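You operate a simulated robot arm through the tools that you are given. There is no shell and no other tool.

You run a simulated robot arm. Do the job below in one go: nothing can be reset, and whatever is moved stays where it is left.

Task
Syringe a 10 ml sample from jar S1 into beaker C.
Fine: lid on the grey mat meanwhile; draw no air; dip tube back in its cup, plunger home, the jar's lid on again.

The check looks at the end state, three seconds after you hand in, the way a careful person would. Anything else that was tipped, shoved, dropped, spilled or broken makes it a failure. Lids that push on must go on centred and level and be pressed home; caps that screw on are set level and turned clockwise until they are tight.

Robot
A 6-joint arm with a fingered hand, fixed in place. Base frame: the origin is on the floor under the middle of its stand, x ahead of it, y to its left, z up; the work surface is at about z = 853. Readings come in mm, degrees, newtons and seconds.
With the tool pointing down near the work surface it reaches from about 300 to 820 mm from the base axis. Its first joint turns from -166.0 to 166.0 degrees. Payload 4 kg.
The TCP is the grasp point between the finger pads, 26 mm short of the fingertips. In the tool frame z runs along the fingers and y along their closing line. The gripper opens to 132 mm; its body begins 73 mm behind the TCP. The gripper is a hand of 5 fingers: y runs from the thumb to the fingers, the wrist lies at [0, 0, -239] in the tool frame.
Orientation is told as [roll, pitch, yaw] about the base's x, y, z axes, in that order, counted from this pose: with the fingers straight down and closing along the base's y, the tool's x points along the base's -x, its y along +y and its z along -z.

Tools
- The arm moves only by the tool arm_command. Its argument "series" is text: rows parted by semicolons, each of 6 numbers parted by spaces: the shift along the tool's x, y, z in mm, then the turn, a rotation vector about the tool's x, y, z in degrees. In form: tx ty tz rx ry rz; .... A call has 1 to 20 rows; each row is the pose to reach, as a shift and turn from the pose commanded when the call began, along the tool's axes at that moment. Each row takes 0.2 s and may step no farther than 50 mm and 8.6 degrees from the row before; otherwise, the whole call is refused. A pose out of reach is approached as far as the arm can. The call stops where the force on the tool passes 90 N (or 10 N more than at its start, if that is more) or the arm is blocked; 0.2 s more then pass. In this call time passes only in rows, and 0.2 s behind the last. It gives the time, the measured TCP pose, the force on the tool (base axes), the opening and the grip force at its end, in the units of the frame above (readings bear some noise), with the torque about the TCP (base axes, N m) and any sound that the robot's microphone picked up.
- Cameras (640 x 400 px; columns grow to the right, rows downward): "scene" is fixed at [399.8, 650.8, 1472.3]; the picture's right is [-0.94, -0.34, 0.00], its down [-0.19, 0.52, -0.83] and it looks along [0.28, -0.78, -0.55] (base axes); focal length 361 px, centre (320, 200). "wrist" rides on the gripper at [84, 2, -97] in the tool frame; the picture's right is [-0.02, 1.00, 0.00], its down [-0.75, -0.02, -0.66] and it looks along [-0.66, -0.01, 0.75] (tool axes); focal length 270 px, centre (320, 200). There is no depth. A picture from a camera that has moved, and an enlarged one, comes with that camera's place and axes in the base frame and with its lens.
- grab_frame(camera): a new picture of that camera. No time passes.
- set_fingers(finger1, finger2, finger3, finger4, thumb_bend): sets how far each is bent, from 0 (flat) to 100 (curled in); at 30 the hand is open as for a grip, at 70 the pads meet at the TCP. One left out holds its place. A second passes; each finger stops where it meets its share of the squeeze, and holds until it gets a number again. It is the only way to open and close the hand. It gives what a move gives, with no picture; readings hold the bend of each and the force on the fingers (four entries, about 0 where the hand has none), thumb and palm.
- close_up(camera, box): a new picture of the part [left, top, right, bottom] of that camera's present view, enlarged. No time passes.
- close_job(): hands the job in; it is judged then, once.

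Places have to be worked out from the pictures, the camera data and where the tool is seen. Open the gripper and draw the arm clear of the work before you hand the job in, unless the task says otherwise.

The tools are called after "Emit:" as a command line: name --argument value ..., lists and objects as JSON in quotes. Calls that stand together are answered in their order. arm_command: Moves the arm, as the interface text tells. Its arguments: {"type":"object","properties":{"series":{"type":"string"}},"required":["series"]} The other tools are called the same way: set_fingers (finger1, finger2, finger3, finger4, thumb_bend) moves the fingers one by one; grab_frame (camera) takes a picture; close_up (camera, box) takes an enlarged picture of a part of a camera's view; close_job () hands the job in.

At the start:

```text
t: 0.0
position: [459.4, -77.1, 1186.4]
orientation: [0.0, 0.0, 0.0]
ft_force: [0.0, -0.4, -0.4]
ft_torque: [-0.02, 0.0, 0.0]
width: 132.1
grasp_force: 0.0
shape: jaw
bend: [30.0, 30.0, 30.0, 30.0, 30.0]
finger forces: [0.0, 0.0, 0.0, 0.0, 0.1, 0.1]
```

scene: 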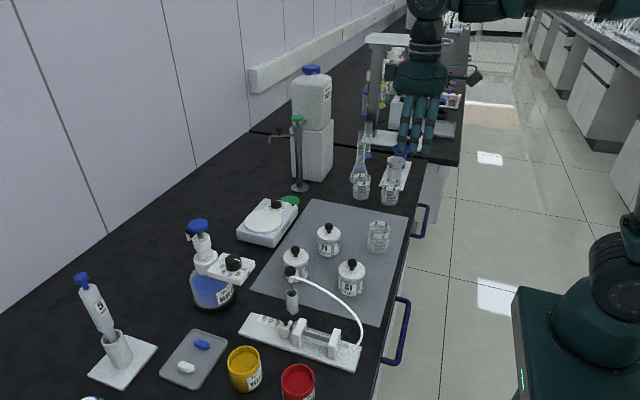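
wrist: 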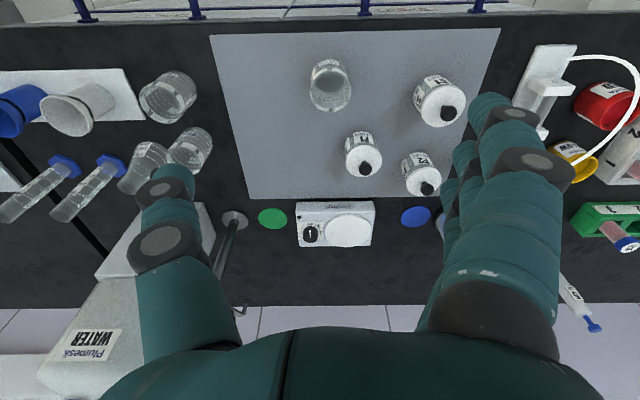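

I begin by looking at the scene more closely before moving: jars on the grey mat, the syringe rig with its tube and cup, and the beakers.

Emit:
close_up --camera "scene" --box '[220, 200, 420, 325]'

Emit:
close_up --camera "scene" --box '[230, 250, 390, 380]'

Emit:
close_up --camera "wrist" --box '[300, 40, 500, 200]'

Emit:
close_up --camera "wrist" --box '[480, 30, 640, 150]'

Emit:
close_up --camera "wrist" --box '[100, 50, 240, 200]'

Emit:
close_up --camera "scene" --box '[330, 110, 430, 260]'

```text
3.20 times, centred on (320, 262) of scene
camera zoom: at [399.8, 650.8, 1472.3], right [-0.94, -0.34, 0.0], down [-0.19, 0.52, -0.83], along [0.28, -0.78, -0.55], focal length 1154 px, centre (320, 0)
```

zoom: 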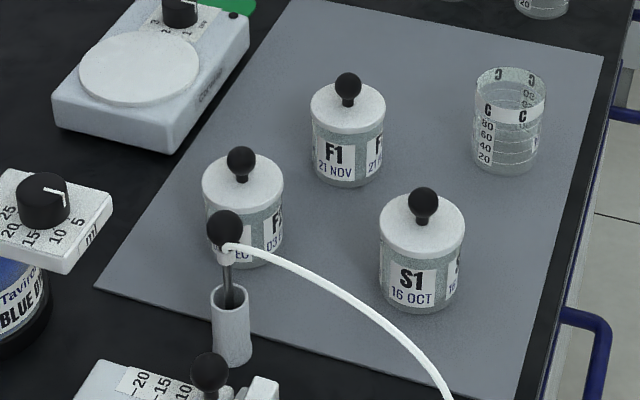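

```text
3.08 times, centred on (310, 315) of scene
camera zoom: at [399.8, 650.8, 1472.3], right [-0.94, -0.34, 0.0], down [-0.19, 0.52, -0.83], along [0.28, -0.78, -0.55], focal length 1110 px, centre (351, -154)
```

zoom: 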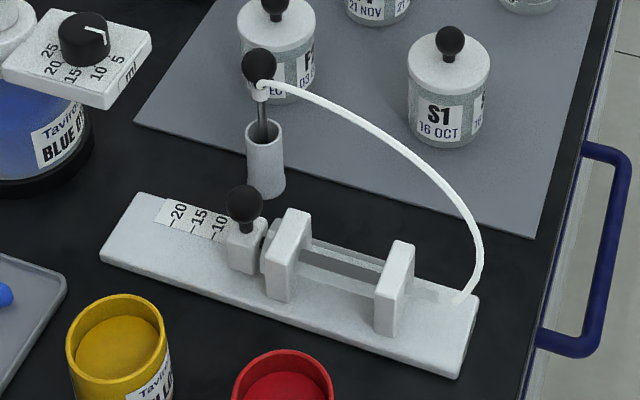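

```text
2.50 times, centred on (400, 120) of wrist
camera zoom: at [374.3, -75.8, 1281.6], right [0.02, 1.0, 0.0], down [0.75, -0.02, 0.66], along [0.66, -0.01, -0.75], focal length 676 px, centre (120, 400)
```

zoom: 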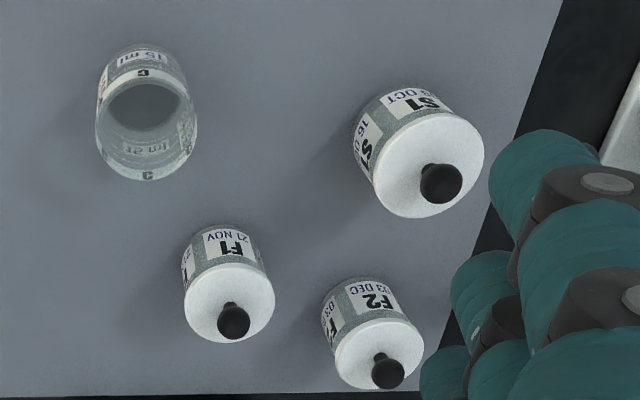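

```text
3.33 times, centred on (560, 90) of wrist
camera zoom: at [374.3, -75.8, 1281.6], right [0.02, 1.0, 0.0], down [0.75, -0.02, 0.66], along [0.66, -0.01, -0.75], focal length 901 px, centre (-480, 567)
```

zoom: 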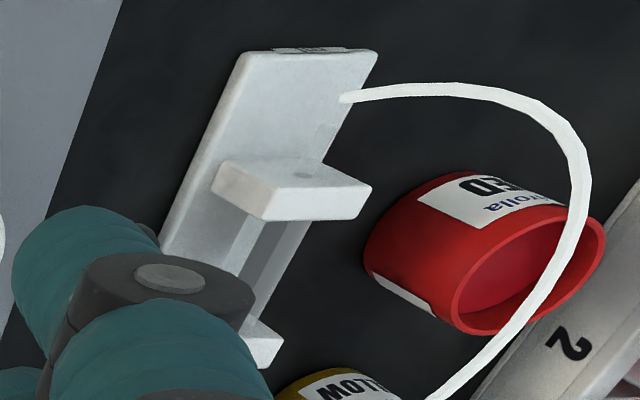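

```text
2.67 times, centred on (170, 125) of wrist
camera zoom: at [374.3, -75.8, 1281.6], right [0.02, 1.0, 0.0], down [0.75, -0.02, 0.66], along [0.66, -0.01, -0.75], focal length 721 px, centre (720, 400)
```

zoom: 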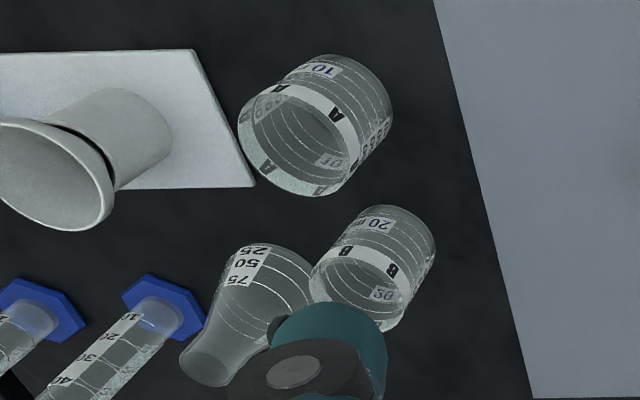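

```text
2.67 times, centred on (380, 185) of scene
camera zoom: at [399.8, 650.8, 1472.3], right [-0.94, -0.34, 0.0], down [-0.19, 0.52, -0.83], along [0.28, -0.78, -0.55], focal length 962 px, centre (160, 240)
```

zoom: 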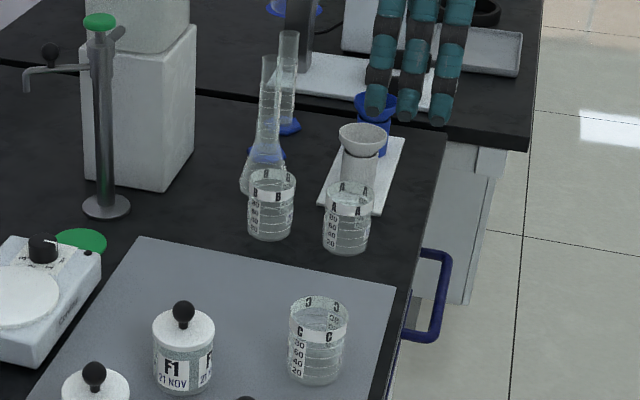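

The pictures place the S1 knob near (528, 95, 932), the dip tube's knob near (624, 200, 974), the plunger knob near (607, 264, 922) and beaker C near (505, -55). I move the hand high above S1 so the wrist camera can refine this.

Emit:
arm_command --series "-11.4 28.7 21 0 0 0; -22.9 57.3 42 0 0 0; -34.3 86 63 0 0 0; -45.7 114.7 84 0 0 0; -57.2 143.3 105 0 0 0; -68.6 172 126 0 0 0"

```text
t: 1.4
position: [529.4, 95.9, 1058.0]
orientation: [0.0, 0.0, 0.1]
ft_force: [0.0, -0.4, 0.1]
ft_torque: [-0.03, 0.05, -0.01]
width: 131.8
grasp_force: 0.1
shape: jaw
bend: [30.0, 30.0, 30.0, 30.0, 30.0]
finger forces: [0.0, 0.0, 0.1, 0.0, 0.0, 0.0]
```

The hand is now above S1 at z 1058. I take new pictures from both cameras.

Emit:
grab_frame --camera "wrist"

Emit:
grab_frame --camera "scene"

Emit:
close_up --camera "wrist" --box '[220, 20, 420, 220]'

Emit:
close_up --camera "scene" --box '[240, 220, 390, 320]'

```text
taken
camera wrist: at [446.0, 96.5, 1154.9], right [0.02, 1.0, 0.0], down [0.75, -0.02, 0.66], along [0.66, -0.01, -0.75], focal length 270 px, centre (320, 200)
```

wrist: 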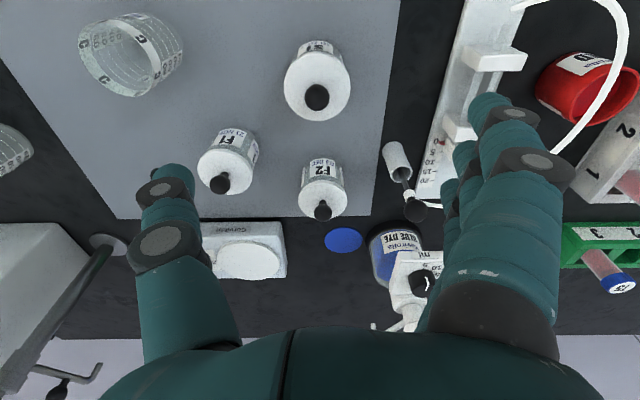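

```text
taken
```

scene: 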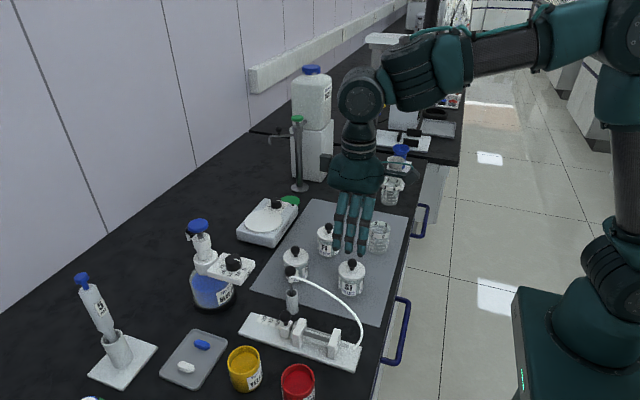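

```text
2.00 times, centred on (320, 120) of wrist
camera zoom: at [446.0, 96.5, 1154.9], right [0.02, 1.0, 0.0], down [0.75, -0.02, 0.66], along [0.66, -0.01, -0.75], focal length 541 px, centre (320, 360)
```

zoom: 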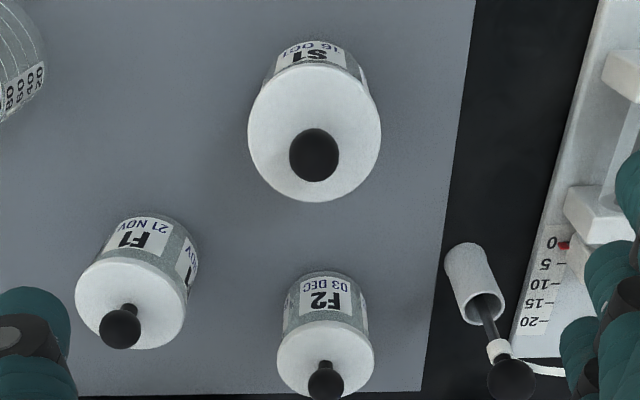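

```text
4.00 times, centred on (315, 270) of scene
camera zoom: at [399.8, 650.8, 1472.3], right [-0.94, -0.34, 0.0], down [-0.19, 0.52, -0.83], along [0.28, -0.78, -0.55], focal length 1443 px, centre (340, -80)
```

zoom: 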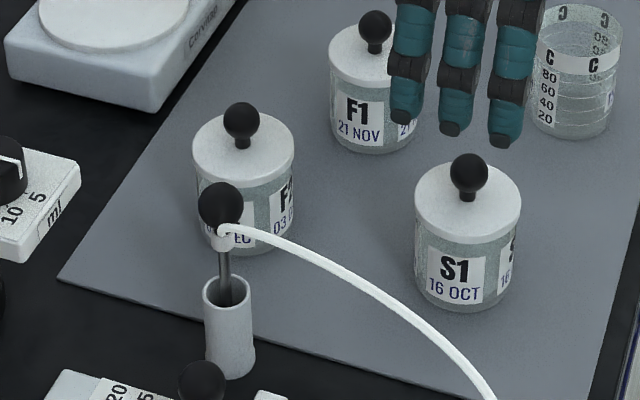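

The S1 knob works out to (529, 93, 930), a 20 mm ball, and the lid top is near z 910. I look at the hand itself to learn where the fingers are before descending.

Emit:
close_up --camera "scene" --box '[290, 120, 420, 270]'

Emit:
close_up --camera "wrist" --box '[400, 60, 640, 260]'

Emit:
close_up --camera "wrist" --box '[100, 130, 260, 290]'

```text
2.67 times, centred on (355, 195) of scene
camera zoom: at [399.8, 650.8, 1472.3], right [-0.94, -0.34, 0.0], down [-0.19, 0.52, -0.83], along [0.28, -0.78, -0.55], focal length 962 px, centre (227, 213)
```

zoom: 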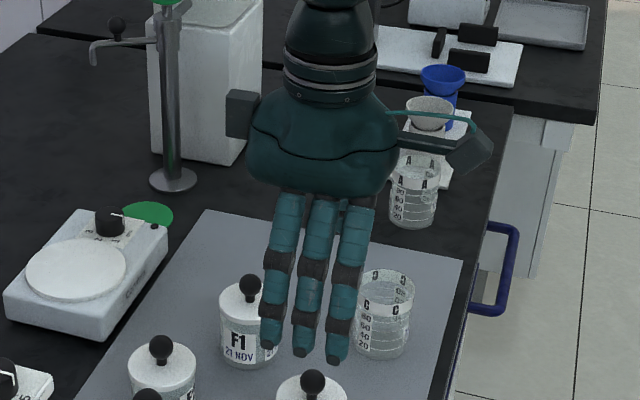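

```text
2.00 times, centred on (520, 160) of wrist
camera zoom: at [446.0, 96.5, 1154.9], right [0.02, 1.0, 0.0], down [0.75, -0.02, 0.66], along [0.66, -0.01, -0.75], focal length 541 px, centre (-80, 280)
```

zoom: 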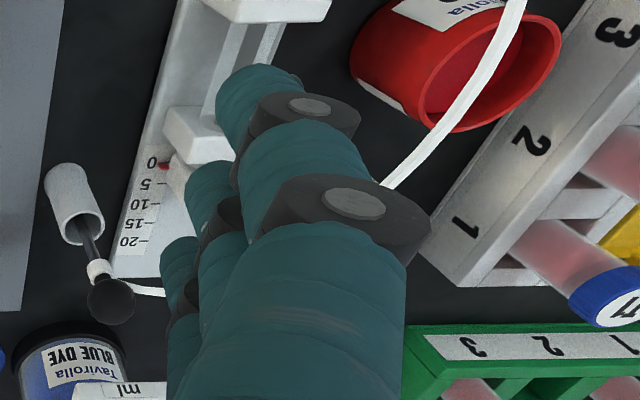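

```text
2.50 times, centred on (180, 210) of wrist
camera zoom: at [446.0, 96.5, 1154.9], right [0.02, 1.0, 0.0], down [0.75, -0.02, 0.66], along [0.66, -0.01, -0.75], focal length 676 px, centre (670, 175)
```

zoom: 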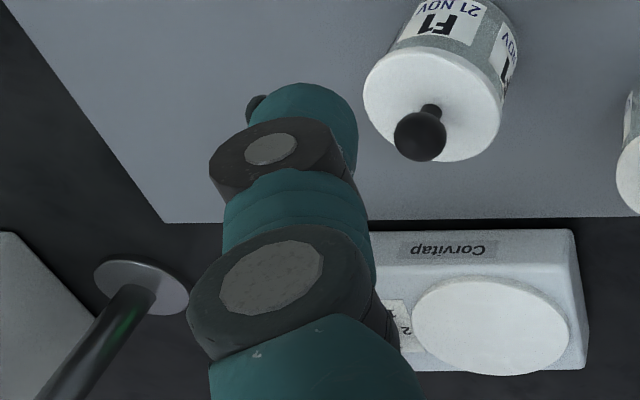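

Three fingers show on the +y side and the thumb on the -y side. I half close the hand here in free air to see how narrow it gets and where the pads go.

Emit:
set_fingers --finger1 52 --finger2 52 --finger3 52 --finger4 52 --thumb_bend 52

Emit:
grab_frame --camera "wrist"

Emit:
close_up --camera "scene" --box '[290, 120, 420, 270]'

```text
t: 2.4
position: [531.1, 95.2, 1058.8]
orientation: [0.0, 0.0, 0.1]
ft_force: [0.6, 0.5, -0.9]
ft_torque: [-0.02, 0.03, 0.0]
width: 69.9
grasp_force: 0.1
shape: fingers
bend: [52.0, 52.0, 52.0, 52.0, 52.0]
finger forces: [0.0, 0.0, 0.0, 0.0, 0.1, 0.0]
```

```text
taken
camera wrist: at [446.0, 96.3, 1155.1], right [0.02, 1.0, 0.0], down [0.75, -0.02, 0.66], along [0.66, -0.01, -0.75], focal length 270 px, centre (320, 200)
```

wrist: 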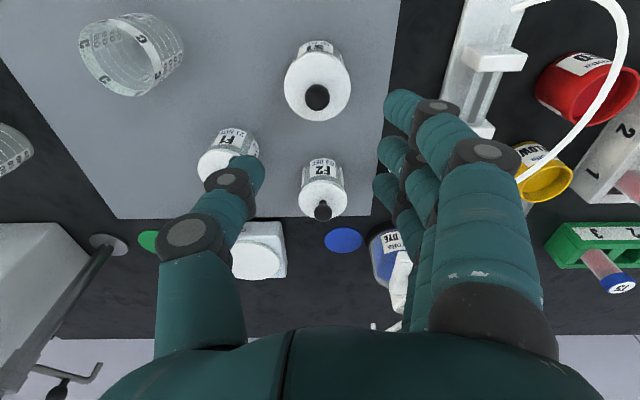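

```text
2.67 times, centred on (355, 195) of scene
camera zoom: at [399.8, 650.8, 1472.3], right [-0.94, -0.34, 0.0], down [-0.19, 0.52, -0.83], along [0.28, -0.78, -0.55], focal length 962 px, centre (227, 213)
```

zoom: 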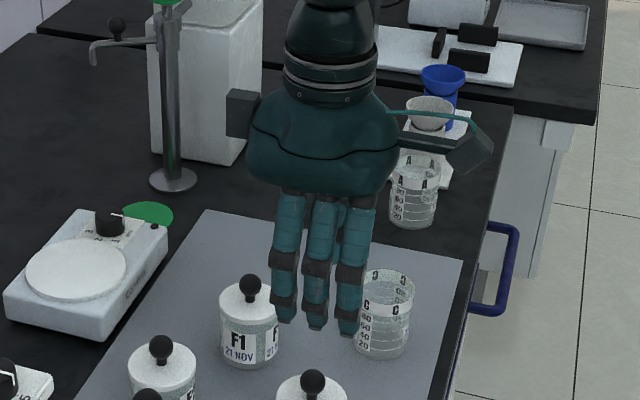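

At bend 52 the opening is 70 mm, with the middle finger and thumb opposed near the tool's centre line. The ball lies about (0, -1.7, -127) from the TCP, so I go down to TCP z about 950 and check the tip clearance to the lid.

Emit:
arm_command --series "0 -0.5 30 0 0 0; 0 -1 60 0 0 0; 0 -1.5 85 0 0 0; 0 -1.7 100 0 0 0; 0 -1.7 108 0 0 0"

Emit:
grab_frame --camera "wrist"

Emit:
close_up --camera "scene" --box '[310, 200, 410, 300]'

Emit:
close_up --camera "wrist" --box '[220, 60, 440, 260]'

```text
t: 3.6
position: [528.2, 93.3, 949.3]
orientation: [0.0, 0.0, 0.1]
ft_force: [-0.3, -0.4, -0.1]
ft_torque: [-0.01, -0.01, 0.01]
width: 69.6
grasp_force: 0.1
shape: fingers
bend: [52.0, 52.0, 52.0, 52.0, 52.0]
finger forces: [0.1, 0.0, 0.0, 0.1, 0.0, 0.1]
```

```text
taken
camera wrist: at [444.4, 94.0, 1046.5], right [0.02, 1.0, 0.0], down [0.75, -0.02, 0.66], along [0.66, -0.01, -0.75], focal length 270 px, centre (320, 200)
```

wrist: 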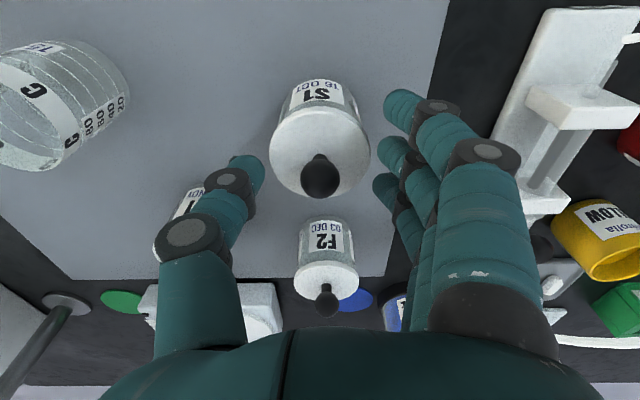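

```text
4.00 times, centred on (360, 250) of scene
camera zoom: at [399.8, 650.8, 1472.3], right [-0.94, -0.34, 0.0], down [-0.19, 0.52, -0.83], along [0.28, -0.78, -0.55], focal length 1443 px, centre (160, 0)
```

zoom: 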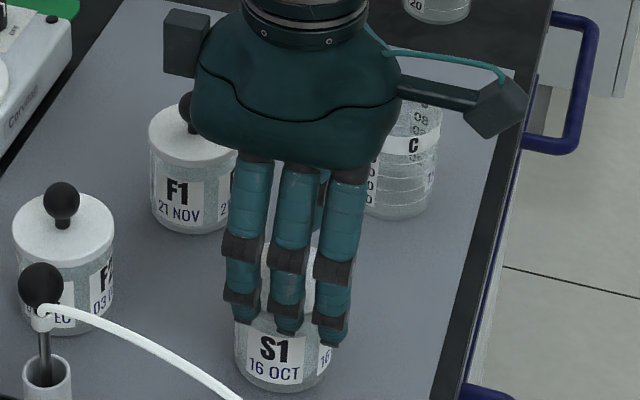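

```text
2.00 times, centred on (330, 160) of wrist
camera zoom: at [444.4, 94.0, 1046.5], right [0.02, 1.0, 0.0], down [0.75, -0.02, 0.66], along [0.66, -0.01, -0.75], focal length 541 px, centre (300, 280)
```

zoom: 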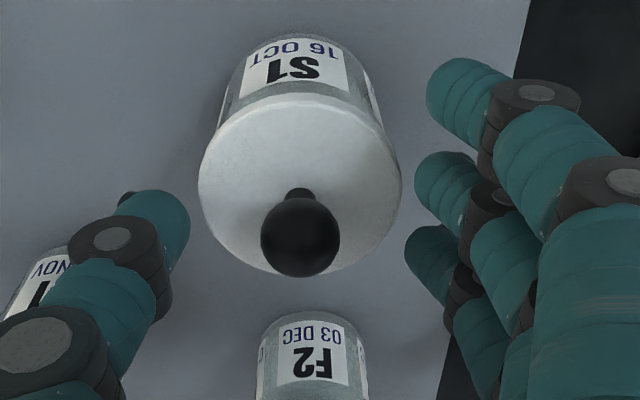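

The ball is 17 mm below the TCP and centred within about 1 mm, with the lid top near 910. I lower 8.5 mm, which puts the pads around the ball while the tips stay clear of the lid.

Emit:
arm_command --series "-0.5 0.2 3 0 0 0; -1 0.4 6 0 0 0; -1 0.4 8.5 0 0 0; -1 0.4 8.5 0 0 0"

Emit:
close_up --camera "wrist" --box '[220, 60, 440, 260]'

Emit:
close_up --camera "scene" --box '[330, 230, 400, 310]'

```text
t: 4.6
position: [529.0, 92.7, 942.0]
orientation: [0.0, 0.0, 0.1]
ft_force: [0.5, -0.3, 0.4]
ft_torque: [0.01, 0.0, -0.03]
width: 69.7
grasp_force: 0.1
shape: fingers
bend: [52.0, 52.0, 52.0, 52.0, 52.0]
finger forces: [0.1, 0.2, 0.0, 0.0, 0.1, 0.0]
```

```text
2.00 times, centred on (330, 160) of wrist
camera zoom: at [444.5, 94.7, 1039.1], right [0.02, 1.0, 0.0], down [0.75, -0.02, 0.66], along [0.66, -0.01, -0.75], focal length 541 px, centre (300, 280)
```

zoom: 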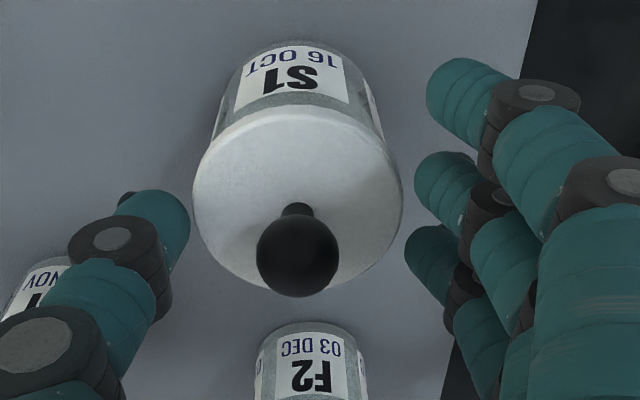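

```text
5.00 times, centred on (365, 270) of scene
camera zoom: at [399.8, 650.8, 1472.3], right [-0.94, -0.34, 0.0], down [-0.19, 0.52, -0.83], along [0.28, -0.78, -0.55], focal length 1804 px, centre (95, -150)
```

zoom: 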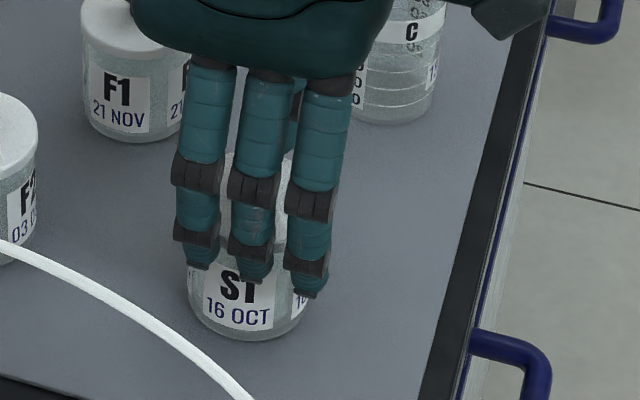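

The ball sits between thumb and fingers, well centred, with no contact force. I close part-way to check the alignment before gripping.

Emit:
set_fingers --finger1 61 --finger2 61 --finger3 61 --finger4 61 --thumb_bend 61

Emit:
close_up --camera "wrist" --box '[220, 60, 440, 260]'

Emit:
close_up --camera "scene" --box '[330, 230, 400, 310]'

```text
t: 5.6
position: [529.6, 93.8, 943.9]
orientation: [-0.1, 0.0, 0.0]
ft_force: [-1.3, -0.2, 2.3]
ft_torque: [-0.03, -0.01, -0.01]
width: 52.9
grasp_force: 7.9
shape: fingers
bend: [61.0, 55.0, 55.0, 61.0, 57.0]
finger forces: [0.0, 3.9, 3.9, 0.0, 8.2, 0.0]
```

```text
2.00 times, centred on (330, 160) of wrist
camera zoom: at [444.5, 94.7, 1039.2], right [0.02, 1.0, 0.0], down [0.75, -0.02, 0.66], along [0.66, -0.01, -0.75], focal length 541 px, centre (300, 280)
```

zoom: 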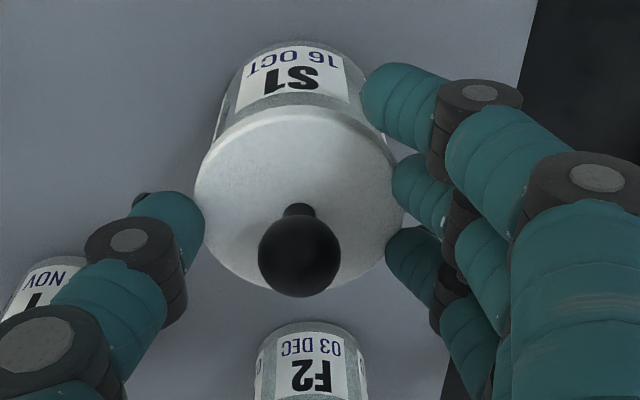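

```text
5.00 times, centred on (365, 270) of scene
camera zoom: at [399.8, 650.8, 1472.3], right [-0.94, -0.34, 0.0], down [-0.19, 0.52, -0.83], along [0.28, -0.78, -0.55], focal length 1804 px, centre (95, -150)
```

zoom: 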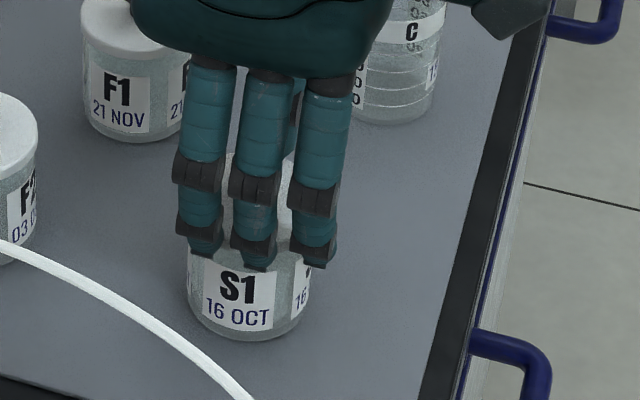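

The fingers stopped at the lid's rim (width 53) rather than on the ball, so the tips reach lower than I judged. I reopen, raise 9 mm and close again on the ball itself.

Emit:
set_fingers --finger1 52 --finger2 52 --finger3 52 --finger4 52 --thumb_bend 52

Emit:
arm_command --series "-0.5 0 4 0 0 0; -0.5 0 0 0 0 0; -0.5 0 -5 0 0 0; -0.5 0 -9 0 0 0; -0.5 0 -9 0 0 0"

Emit:
grab_frame --camera "wrist"

```text
t: 6.6
position: [528.9, 93.6, 941.9]
orientation: [0.0, 0.1, 0.0]
ft_force: [0.2, 0.1, -0.2]
ft_torque: [-0.02, 0.02, 0.03]
width: 67.9
grasp_force: 0.1
shape: fingers
bend: [52.0, 52.0, 52.0, 52.0, 52.0]
finger forces: [0.0, 0.0, 0.1, 0.0, 0.1, 0.1]
```

```text
t: 7.8
position: [529.0, 94.4, 950.0]
orientation: [0.0, 0.0, 0.1]
ft_force: [-1.0, -0.4, -0.5]
ft_torque: [-0.02, 0.03, 0.01]
width: 67.9
grasp_force: 0.1
shape: fingers
bend: [52.0, 52.0, 52.0, 52.0, 52.0]
finger forces: [0.0, 0.1, 0.0, 0.0, 0.1, 0.0]
```

```text
taken
camera wrist: at [444.3, 95.4, 1047.3], right [0.02, 1.0, 0.0], down [0.75, -0.02, 0.66], along [0.66, -0.01, -0.75], focal length 270 px, centre (320, 200)
```

wrist: 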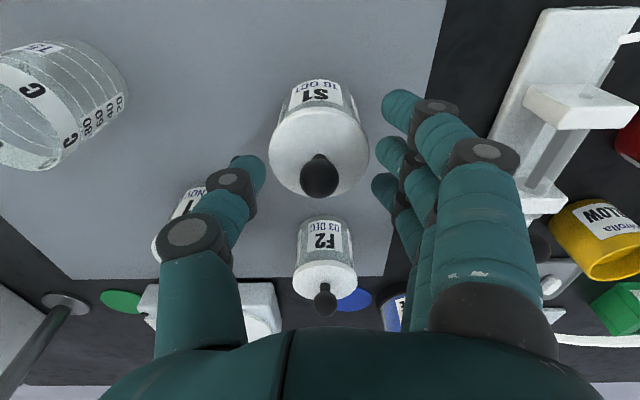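

TCP is at 950 and the ball is still centred between thumb and fingers 2 and 3. I close only those on it.

Emit:
set_fingers --finger1 56 --finger2 62 --finger3 62 --finger4 56 --thumb_bend 62

Emit:
close_up --camera "wrist" --box '[220, 60, 440, 260]'

Emit:
close_up --camera "scene" --box '[330, 230, 400, 310]'

```text
t: 8.8
position: [529.8, 94.3, 951.5]
orientation: [0.0, 0.0, 0.0]
ft_force: [0.5, -0.3, 0.0]
ft_torque: [0.0, 0.01, -0.01]
width: 48.7
grasp_force: 0.0
shape: fingers
bend: [56.0, 62.0, 62.0, 56.0, 62.0]
finger forces: [0.0, 0.0, 0.0, 0.1, 0.0, 0.1]
```

```text
2.00 times, centred on (330, 160) of wrist
camera zoom: at [444.2, 95.3, 1047.3], right [0.02, 1.0, 0.0], down [0.75, -0.02, 0.66], along [0.66, -0.01, -0.75], focal length 541 px, centre (300, 280)
```

zoom: 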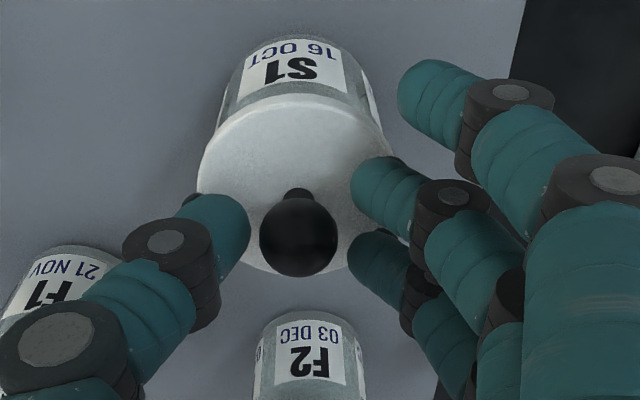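

```text
5.00 times, centred on (365, 270) of scene
camera zoom: at [399.8, 650.8, 1472.3], right [-0.94, -0.34, 0.0], down [-0.19, 0.52, -0.83], along [0.28, -0.78, -0.55], focal length 1804 px, centre (95, -150)
```

zoom: 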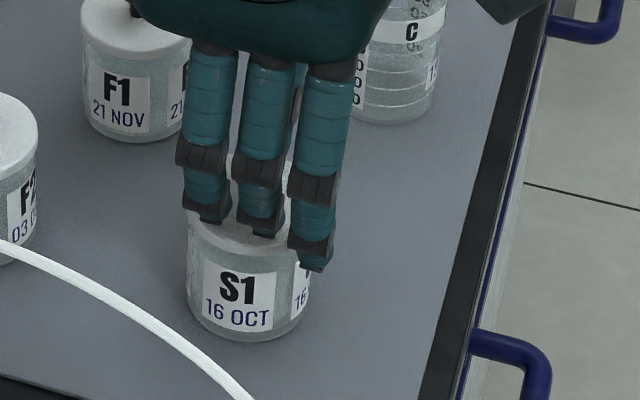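

The pads now straddle the ball evenly, clear of the lid. I close fingers 2, 3 and the thumb onto it.

Emit:
set_fingers --finger1 56 --finger2 74 --finger3 74 --finger4 56 --thumb_bend 74

Emit:
close_up --camera "wrist" --box '[220, 60, 440, 260]'

Emit:
close_up --camera "scene" --box '[330, 230, 400, 310]'

```text
t: 9.8
position: [529.8, 95.8, 951.2]
orientation: [0.0, 0.1, 0.0]
ft_force: [-0.7, -1.2, -0.1]
ft_torque: [-0.04, -0.01, 0.01]
width: 43.5
grasp_force: 12.5
shape: fingers
bend: [56.0, 71.0, 71.0, 56.0, 68.0]
finger forces: [0.1, 6.2, 6.0, 0.0, 12.0, 0.1]
heard: snap
```

```text
2.00 times, centred on (330, 160) of wrist
camera zoom: at [444.2, 95.3, 1047.2], right [0.02, 1.0, 0.0], down [0.75, -0.02, 0.66], along [0.66, -0.01, -0.75], focal length 541 px, centre (300, 280)
```

zoom: 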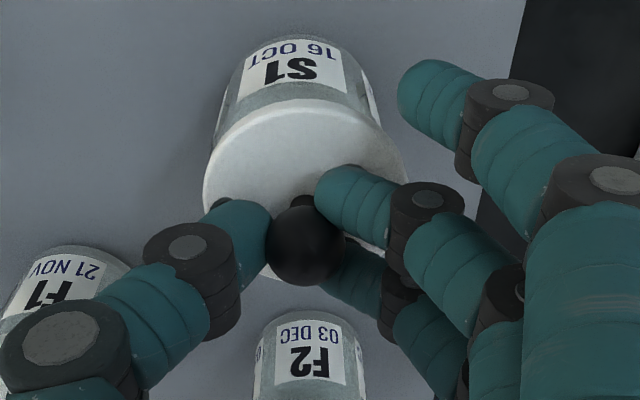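

```text
5.00 times, centred on (365, 270) of scene
camera zoom: at [399.8, 650.8, 1472.3], right [-0.94, -0.34, 0.0], down [-0.19, 0.52, -0.83], along [0.28, -0.78, -0.55], focal length 1804 px, centre (95, -150)
```

zoom: 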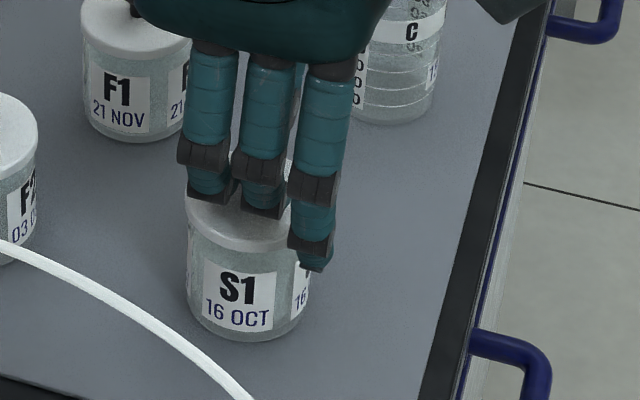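

A snap was heard: the lid came free of its seat as the grip settled, and the jar's label has not moved. I lift slowly straight up.

Emit:
arm_command --series "0 0 -2 0 0 0; 0 0 -4 0 0 0; 0 0 -7 0 0 0; 0 0 -11 0 0 0; 0 0 -16 0 0 0; 0 0 -22 0 0 0; 0 0 -30 0 0 0"

Emit:
close_up --camera "wrist" --box '[220, 60, 440, 260]'

Emit:
close_up --camera "scene" --box '[320, 220, 400, 310]'

```text
t: 11.4
position: [528.3, 94.1, 981.1]
orientation: [0.0, -0.1, 0.0]
ft_force: [-0.9, 0.8, 0.2]
ft_torque: [-0.01, -0.01, 0.01]
width: 43.8
grasp_force: 12.1
shape: fingers
bend: [56.0, 71.0, 71.0, 56.0, 68.0]
finger forces: [0.0, 6.3, 6.1, 0.0, 11.9, 0.0]
```

```text
2.00 times, centred on (330, 160) of wrist
camera zoom: at [443.4, 95.1, 1077.7], right [0.02, 1.0, 0.0], down [0.75, -0.02, 0.66], along [0.66, -0.01, -0.75], focal length 541 px, centre (300, 280)
```

zoom: 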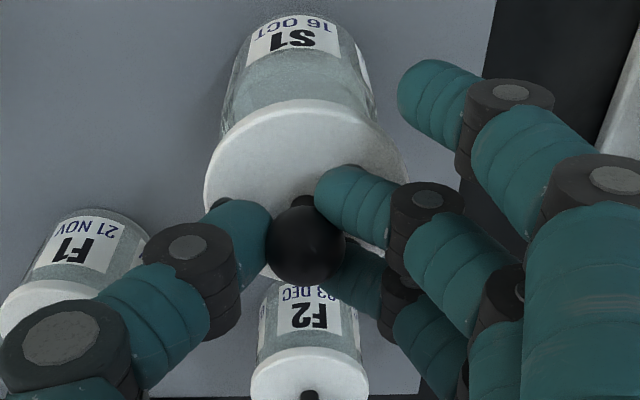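

```text
4.44 times, centred on (360, 265) of scene
camera zoom: at [399.8, 650.8, 1472.3], right [-0.94, -0.34, 0.0], down [-0.19, 0.52, -0.83], along [0.28, -0.78, -0.55], focal length 1603 px, centre (142, -89)
```

zoom: 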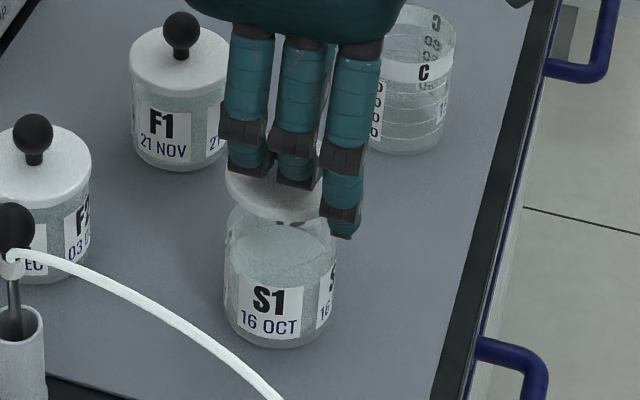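

The lid hangs level in the grip and the jar stayed put, with liquid near its top. I lift a bit more and carry the lid towards a free patch of the mat near (548, 22).

Emit:
arm_command --series "0 0 -12 0 0 0; 0 0 -24 0 0 0; -3 -10 -24 0 0 0; -8 -25 -24 0 0 0; -13 -42 -24 0 0 0; -18 -58 -24 0 0 0; -20.5 -68 -24 0 0 0; -20.5 -72 -24 0 0 0; -20.5 -72 -24 0 0 0"

Emit:
grab_frame --camera "wrist"

Emit:
close_up --camera "scene" --box '[280, 190, 420, 310]'

```text
t: 13.4
position: [549.7, 22.5, 1003.6]
orientation: [0.0, 0.0, 0.1]
ft_force: [-0.3, 0.4, 0.3]
ft_torque: [0.02, 0.0, -0.01]
width: 43.2
grasp_force: 12.4
shape: fingers
bend: [56.0, 71.0, 71.0, 56.0, 68.0]
finger forces: [0.1, 6.3, 6.2, 0.0, 11.8, 0.1]
```

```text
taken
camera wrist: at [465.3, 21.8, 1101.0], right [0.02, 1.0, 0.0], down [0.75, -0.02, 0.66], along [0.66, -0.01, -0.75], focal length 270 px, centre (320, 200)
```

wrist: 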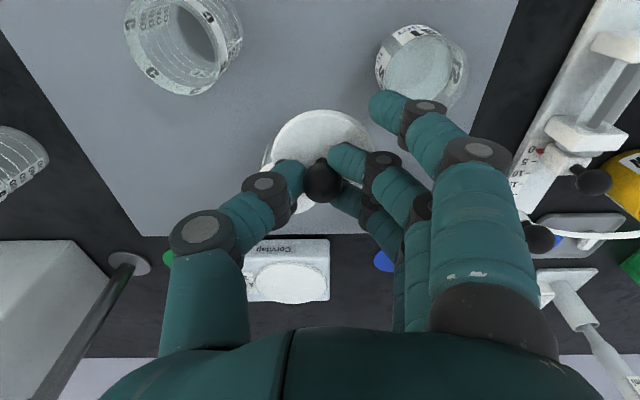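

```text
3.33 times, centred on (350, 250) of scene
camera zoom: at [399.8, 650.8, 1472.3], right [-0.94, -0.34, 0.0], down [-0.19, 0.52, -0.83], along [0.28, -0.78, -0.55], focal length 1202 px, centre (220, 33)
```

zoom: 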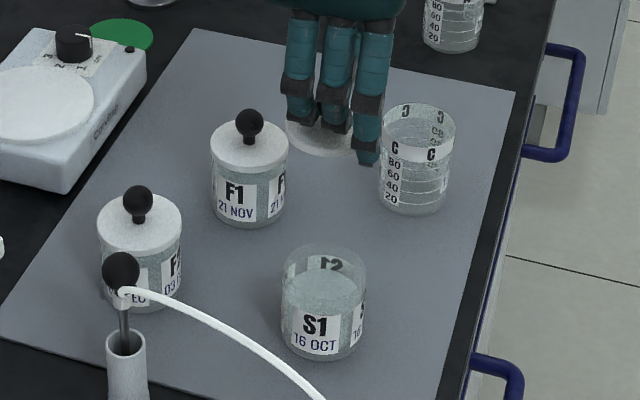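

Finger 1 could brush jar S1 on the way down, so I tuck it in beside the others, away from the ball.

Emit:
set_fingers --finger1 72

Emit:
close_up --camera "wrist" --box '[220, 60, 460, 260]'

```text
t: 14.4
position: [549.8, 20.7, 1004.1]
orientation: [0.0, -0.1, 0.0]
ft_force: [0.4, 0.7, -0.1]
ft_torque: [0.0, -0.01, 0.02]
width: 25.1
grasp_force: 12.1
shape: fingers
bend: [72.0, 71.0, 71.0, 56.0, 68.0]
finger forces: [0.1, 6.4, 6.2, 0.1, 11.8, 0.0]
```

```text
2.00 times, centred on (340, 160) of wrist
camera zoom: at [465.3, 21.9, 1101.0], right [0.02, 1.0, 0.0], down [0.75, -0.02, 0.66], along [0.66, -0.01, -0.75], focal length 541 px, centre (280, 280)
```

zoom: 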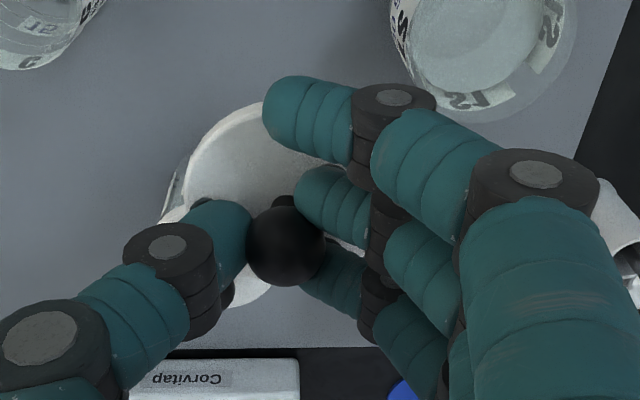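

Finger 1 is tucked in. I shift slightly to (546, 14) and lower the lid towards the mat, stopping short of contact.

Emit:
arm_command --series "2 -4 0 0 0 0; 3 -6 10 0 0 0; 3 -6 25 0 0 0; 3 -6 40 0 0 0; 3 -6 55 0 0 0; 3 -6 68 0 0 0; 3 -6 78 0 0 0; 3 -6 84 0 0 0; 3 -6 84 0 0 0"

Emit:
grab_frame --camera "wrist"

Emit:
close_up --camera "scene" --box '[280, 190, 420, 310]'

```text
t: 16.4
position: [546.8, 15.0, 920.7]
orientation: [0.1, 0.0, 0.0]
ft_force: [-0.9, -0.2, 1.4]
ft_torque: [-0.02, 0.02, -0.01]
width: 25.5
grasp_force: 12.4
shape: fingers
bend: [72.0, 71.0, 71.0, 56.0, 68.0]
finger forces: [0.0, 6.6, 6.3, 0.0, 11.7, 0.1]
```

```text
taken
camera wrist: at [462.0, 16.4, 1017.5], right [0.02, 1.0, 0.0], down [0.75, -0.02, 0.66], along [0.66, -0.01, -0.75], focal length 270 px, centre (320, 200)
```

wrist: 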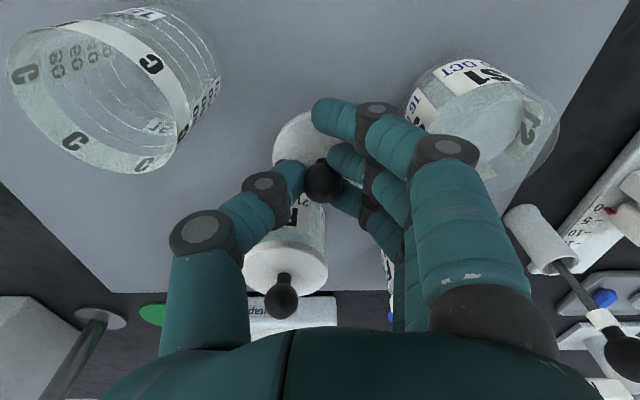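

```text
3.33 times, centred on (350, 250) of scene
camera zoom: at [399.8, 650.8, 1472.3], right [-0.94, -0.34, 0.0], down [-0.19, 0.52, -0.83], along [0.28, -0.78, -0.55], focal length 1202 px, centre (220, 33)
```

zoom: 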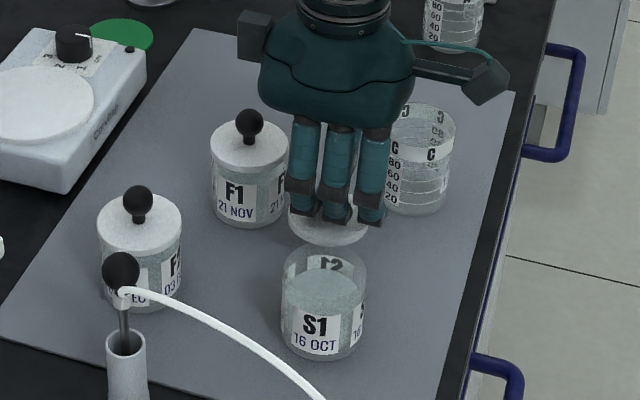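

Still no firm contact at TCP 920.7. I go down in small steps and watch the vertical force.

Emit:
arm_command --series "0 0 3 0 0 0; 0 0 6 0 0 0; 0 0 8 0 0 0"

Emit:
close_up --camera "scene" --box '[320, 210, 390, 280]'

```text
t: 17.2
position: [547.0, 15.4, 914.2]
orientation: [0.0, -0.1, 0.1]
ft_force: [-0.7, -0.2, -0.2]
ft_torque: [-0.04, -0.01, 0.01]
width: 25.3
grasp_force: 11.9
shape: fingers
bend: [72.0, 71.0, 71.0, 56.0, 68.0]
finger forces: [0.1, 6.7, 6.3, 0.0, 11.7, 0.0]
```

```text
5.71 times, centred on (355, 245) of scene
camera zoom: at [399.8, 650.8, 1472.3], right [-0.94, -0.34, 0.0], down [-0.19, 0.52, -0.83], along [0.28, -0.78, -0.55], focal length 2061 px, centre (120, -57)
```

zoom: 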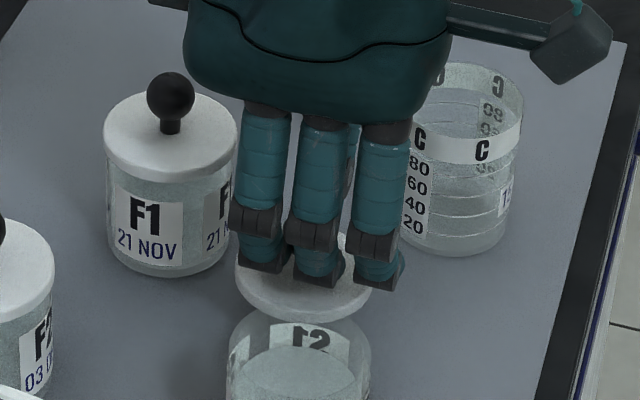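

The lid's lower edge still appears about 15–18 mm above the mat. I go on down in small steps.

Emit:
arm_command --series "0 0 3 0 0 0; 0 0 6 0 0 0; 0 0 8 0 0 0; 0 0 9 0 0 0"

Emit:
arm_command --series "0 0 1 0 0 0; 0 0 2 0 0 0; 0 0 3 0 0 0"

Emit:
close_up --camera "scene" --box '[320, 210, 390, 280]'

```text
t: 18.2
position: [547.2, 14.9, 904.8]
orientation: [0.0, 0.0, 0.0]
ft_force: [-0.6, 0.1, -0.5]
ft_torque: [0.01, 0.02, 0.02]
width: 25.2
grasp_force: 12.3
shape: fingers
bend: [72.0, 71.0, 71.0, 56.0, 68.0]
finger forces: [0.0, 6.7, 6.4, 0.1, 11.7, 0.0]
```

```text
t: 19.0
position: [545.6, 16.9, 902.2]
orientation: [0.0, 0.0, 0.0]
ft_force: [1.2, -0.1, -0.8]
ft_torque: [-0.04, 0.0, -0.01]
width: 25.4
grasp_force: 12.1
shape: fingers
bend: [72.0, 71.0, 71.0, 56.0, 68.0]
finger forces: [0.0, 6.7, 6.6, 0.1, 11.7, 0.0]
```

```text
5.71 times, centred on (355, 245) of scene
camera zoom: at [399.8, 650.8, 1472.3], right [-0.94, -0.34, 0.0], down [-0.19, 0.52, -0.83], along [0.28, -0.78, -0.55], focal length 2061 px, centre (120, -57)
```

zoom: 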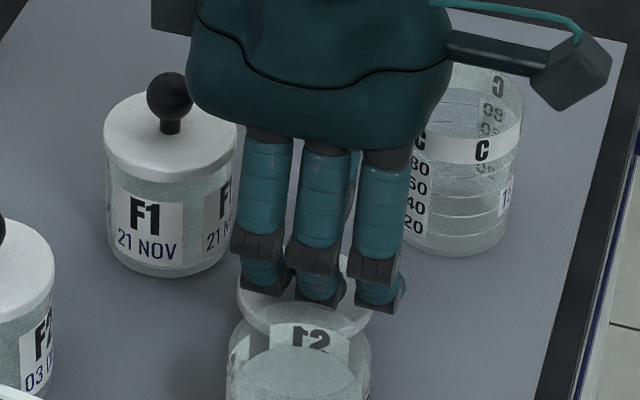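

No contact yet at 902. I continue in 1 mm rows.

Emit:
arm_command --series "0 0 1 0 0 0; 0 0 2 0 0 0; 0 0 3 0 0 0"

Emit:
arm_command --series "0 0 1 0 0 0; 0 0 2 0 0 0; 0 0 2 0 0 0"

```text
t: 19.8
position: [546.4, 16.5, 898.3]
orientation: [-0.1, 0.1, 0.0]
ft_force: [-0.3, 0.9, 0.2]
ft_torque: [0.03, -0.01, -0.05]
width: 25.4
grasp_force: 12.7
shape: fingers
bend: [72.0, 71.0, 71.0, 56.0, 68.0]
finger forces: [0.1, 6.6, 6.5, 0.0, 11.7, 0.0]
```

```text
t: 20.6
position: [546.2, 15.8, 896.0]
orientation: [0.1, 0.0, 0.0]
ft_force: [0.0, 0.1, -0.4]
ft_torque: [0.0, 0.0, 0.04]
width: 25.3
grasp_force: 12.1
shape: fingers
bend: [72.0, 71.0, 71.0, 56.0, 68.0]
finger forces: [0.0, 6.7, 6.6, 0.1, 11.7, 0.0]
```

Still free at 896. I look before going further.

Emit:
grab_frame --camera "wrist"

Emit:
close_up --camera "wrist" --box '[240, 80, 420, 240]'

Emit:
close_up --camera "scene" --box '[320, 210, 390, 280]'

```text
taken
camera wrist: at [462.0, 17.0, 992.3], right [0.02, 1.0, 0.0], down [0.75, -0.02, 0.66], along [0.66, -0.01, -0.75], focal length 270 px, centre (320, 200)
```

wrist: 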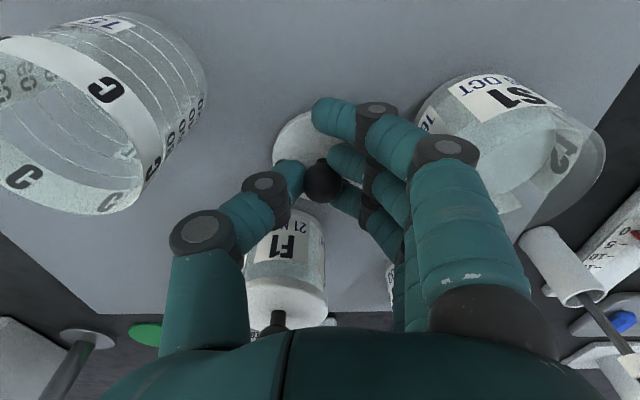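

```text
2.50 times, centred on (330, 160) of wrist
camera zoom: at [462.0, 17.0, 992.3], right [0.02, 1.0, 0.0], down [0.75, -0.02, 0.66], along [0.66, -0.01, -0.75], focal length 676 px, centre (295, 300)
```

zoom: 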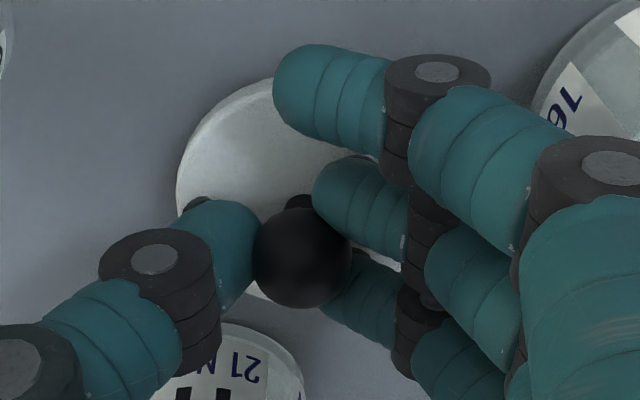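

```text
5.71 times, centred on (355, 245) of scene
camera zoom: at [399.8, 650.8, 1472.3], right [-0.94, -0.34, 0.0], down [-0.19, 0.52, -0.83], along [0.28, -0.78, -0.55], focal length 2061 px, centre (120, -57)
```

zoom: 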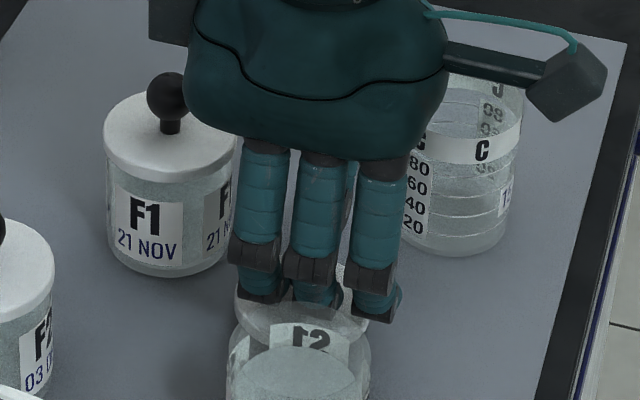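

The lid is very near the mat now. I go on in 1 mm steps.

Emit:
arm_command --series "0 0 1 0 0 0; 0 0 2 0 0 0; 0 0 2 0 0 0"

Emit:
arm_command --series "0 0 1 0 0 0; 0 0 2 0 0 0; 0 0 2 0 0 0"

```text
t: 21.4
position: [545.6, 14.6, 893.7]
orientation: [0.1, 0.0, 0.1]
ft_force: [-0.2, -0.1, 1.7]
ft_torque: [-0.01, -0.02, -0.02]
width: 25.3
grasp_force: 12.4
shape: fingers
bend: [72.0, 71.0, 71.0, 56.0, 68.0]
finger forces: [0.1, 6.8, 6.6, 0.0, 11.6, 0.0]
```

```text
t: 22.2
position: [547.3, 16.2, 892.1]
orientation: [0.0, -0.1, 0.0]
ft_force: [-0.1, -0.1, 7.0]
ft_torque: [-0.05, 0.0, 0.01]
width: 24.8
grasp_force: 12.7
shape: fingers
bend: [72.0, 72.0, 72.0, 56.0, 69.0]
finger forces: [0.0, 6.5, 6.2, 0.1, 12.2, 0.0]
```

The vertical force rose to 7 N at TCP 892: the lid stands on the mat. I ease up 1 mm and open the thumb and fingers 2 and 3 just enough to let go.

Emit:
arm_command --series "0 0 -1.5 0 0 0; 0 0 -1.5 0 0 0"

Emit:
set_fingers --finger2 61 --finger3 61 --thumb_bend 60

Emit:
close_up --camera "wrist" --box '[240, 80, 420, 240]'

Emit:
close_up --camera "scene" --box '[320, 210, 390, 280]'

```text
t: 22.8
position: [545.9, 15.7, 893.1]
orientation: [0.0, 0.0, 0.0]
ft_force: [-0.3, 0.0, -0.2]
ft_torque: [-0.03, 0.04, 0.04]
width: 25.2
grasp_force: 13.2
shape: fingers
bend: [72.0, 72.0, 72.0, 56.0, 69.0]
finger forces: [0.1, 7.2, 6.8, 0.1, 12.6, 0.0]
```

```text
t: 23.8
position: [546.7, 15.5, 895.3]
orientation: [0.0, -0.1, -0.1]
ft_force: [0.1, 1.4, 20.9]
ft_torque: [-0.13, 0.02, 0.02]
width: 27.7
grasp_force: 10.7
shape: fingers
bend: [72.0, 62.0, 62.0, 56.0, 63.0]
finger forces: [0.0, 3.2, 3.1, 0.1, 15.1, 0.0]
```

```text
2.50 times, centred on (330, 160) of wrist
camera zoom: at [461.5, 16.1, 991.3], right [0.02, 1.0, 0.0], down [0.75, -0.02, 0.66], along [0.66, -0.01, -0.75], focal length 676 px, centre (295, 300)
```

zoom: 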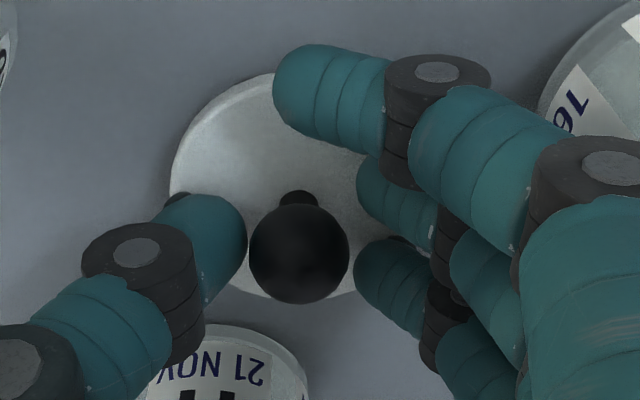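

```text
5.71 times, centred on (355, 245) of scene
camera zoom: at [399.8, 650.8, 1472.3], right [-0.94, -0.34, 0.0], down [-0.19, 0.52, -0.83], along [0.28, -0.78, -0.55], focal length 2061 px, centre (120, -57)
```

zoom: 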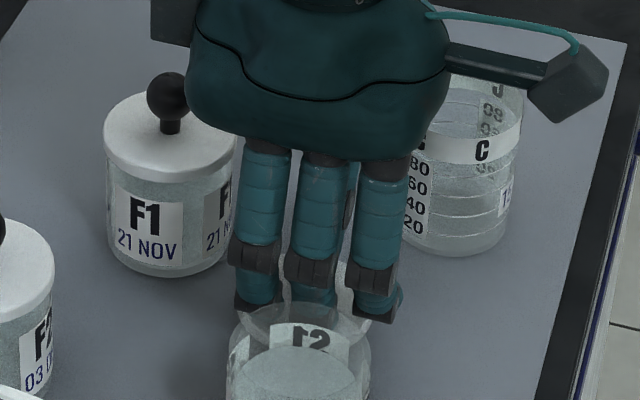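

The ball is freed, but the opening fingertips press on the lid top (21 N). I raise 5 mm to relieve that, then open further.

Emit:
arm_command --series "0 0 -2 0 0 0; 0 0 -4 0 0 0; 0 0 -6 0 0 0"

Emit:
set_fingers --finger2 59 --finger3 59 --thumb_bend 59

Emit:
close_up --camera "wrist" --box '[240, 80, 420, 240]'

```text
t: 24.6
position: [545.1, 17.0, 898.5]
orientation: [0.0, 0.0, 0.0]
ft_force: [0.2, 0.7, 0.2]
ft_torque: [0.0, 0.0, 0.04]
width: 31.0
grasp_force: 0.1
shape: fingers
bend: [72.0, 61.0, 61.0, 56.0, 60.0]
finger forces: [0.0, 0.0, 0.0, 0.0, 0.0, 0.0]
```

```text
t: 25.6
position: [545.7, 16.4, 899.1]
orientation: [0.0, 0.1, 0.0]
ft_force: [0.4, 0.3, -1.3]
ft_torque: [-0.02, 0.0, -0.04]
width: 32.2
grasp_force: 0.0
shape: fingers
bend: [72.0, 59.0, 59.0, 56.0, 59.0]
finger forces: [0.0, 0.0, 0.0, 0.0, 0.0, 0.0]
```

```text
2.50 times, centred on (330, 160) of wrist
camera zoom: at [461.6, 17.6, 995.4], right [0.02, 1.0, 0.0], down [0.75, -0.02, 0.66], along [0.66, -0.01, -0.75], focal length 676 px, centre (295, 300)
```

zoom: 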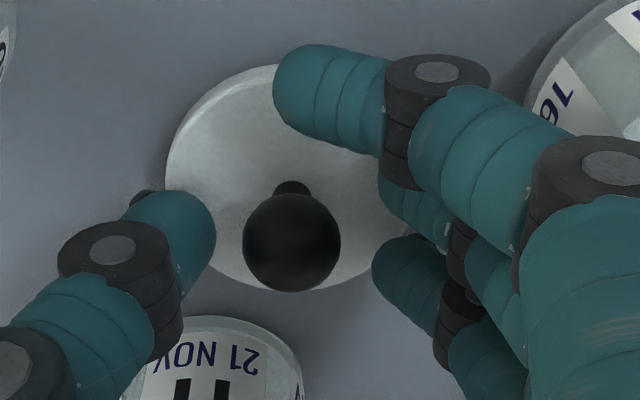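

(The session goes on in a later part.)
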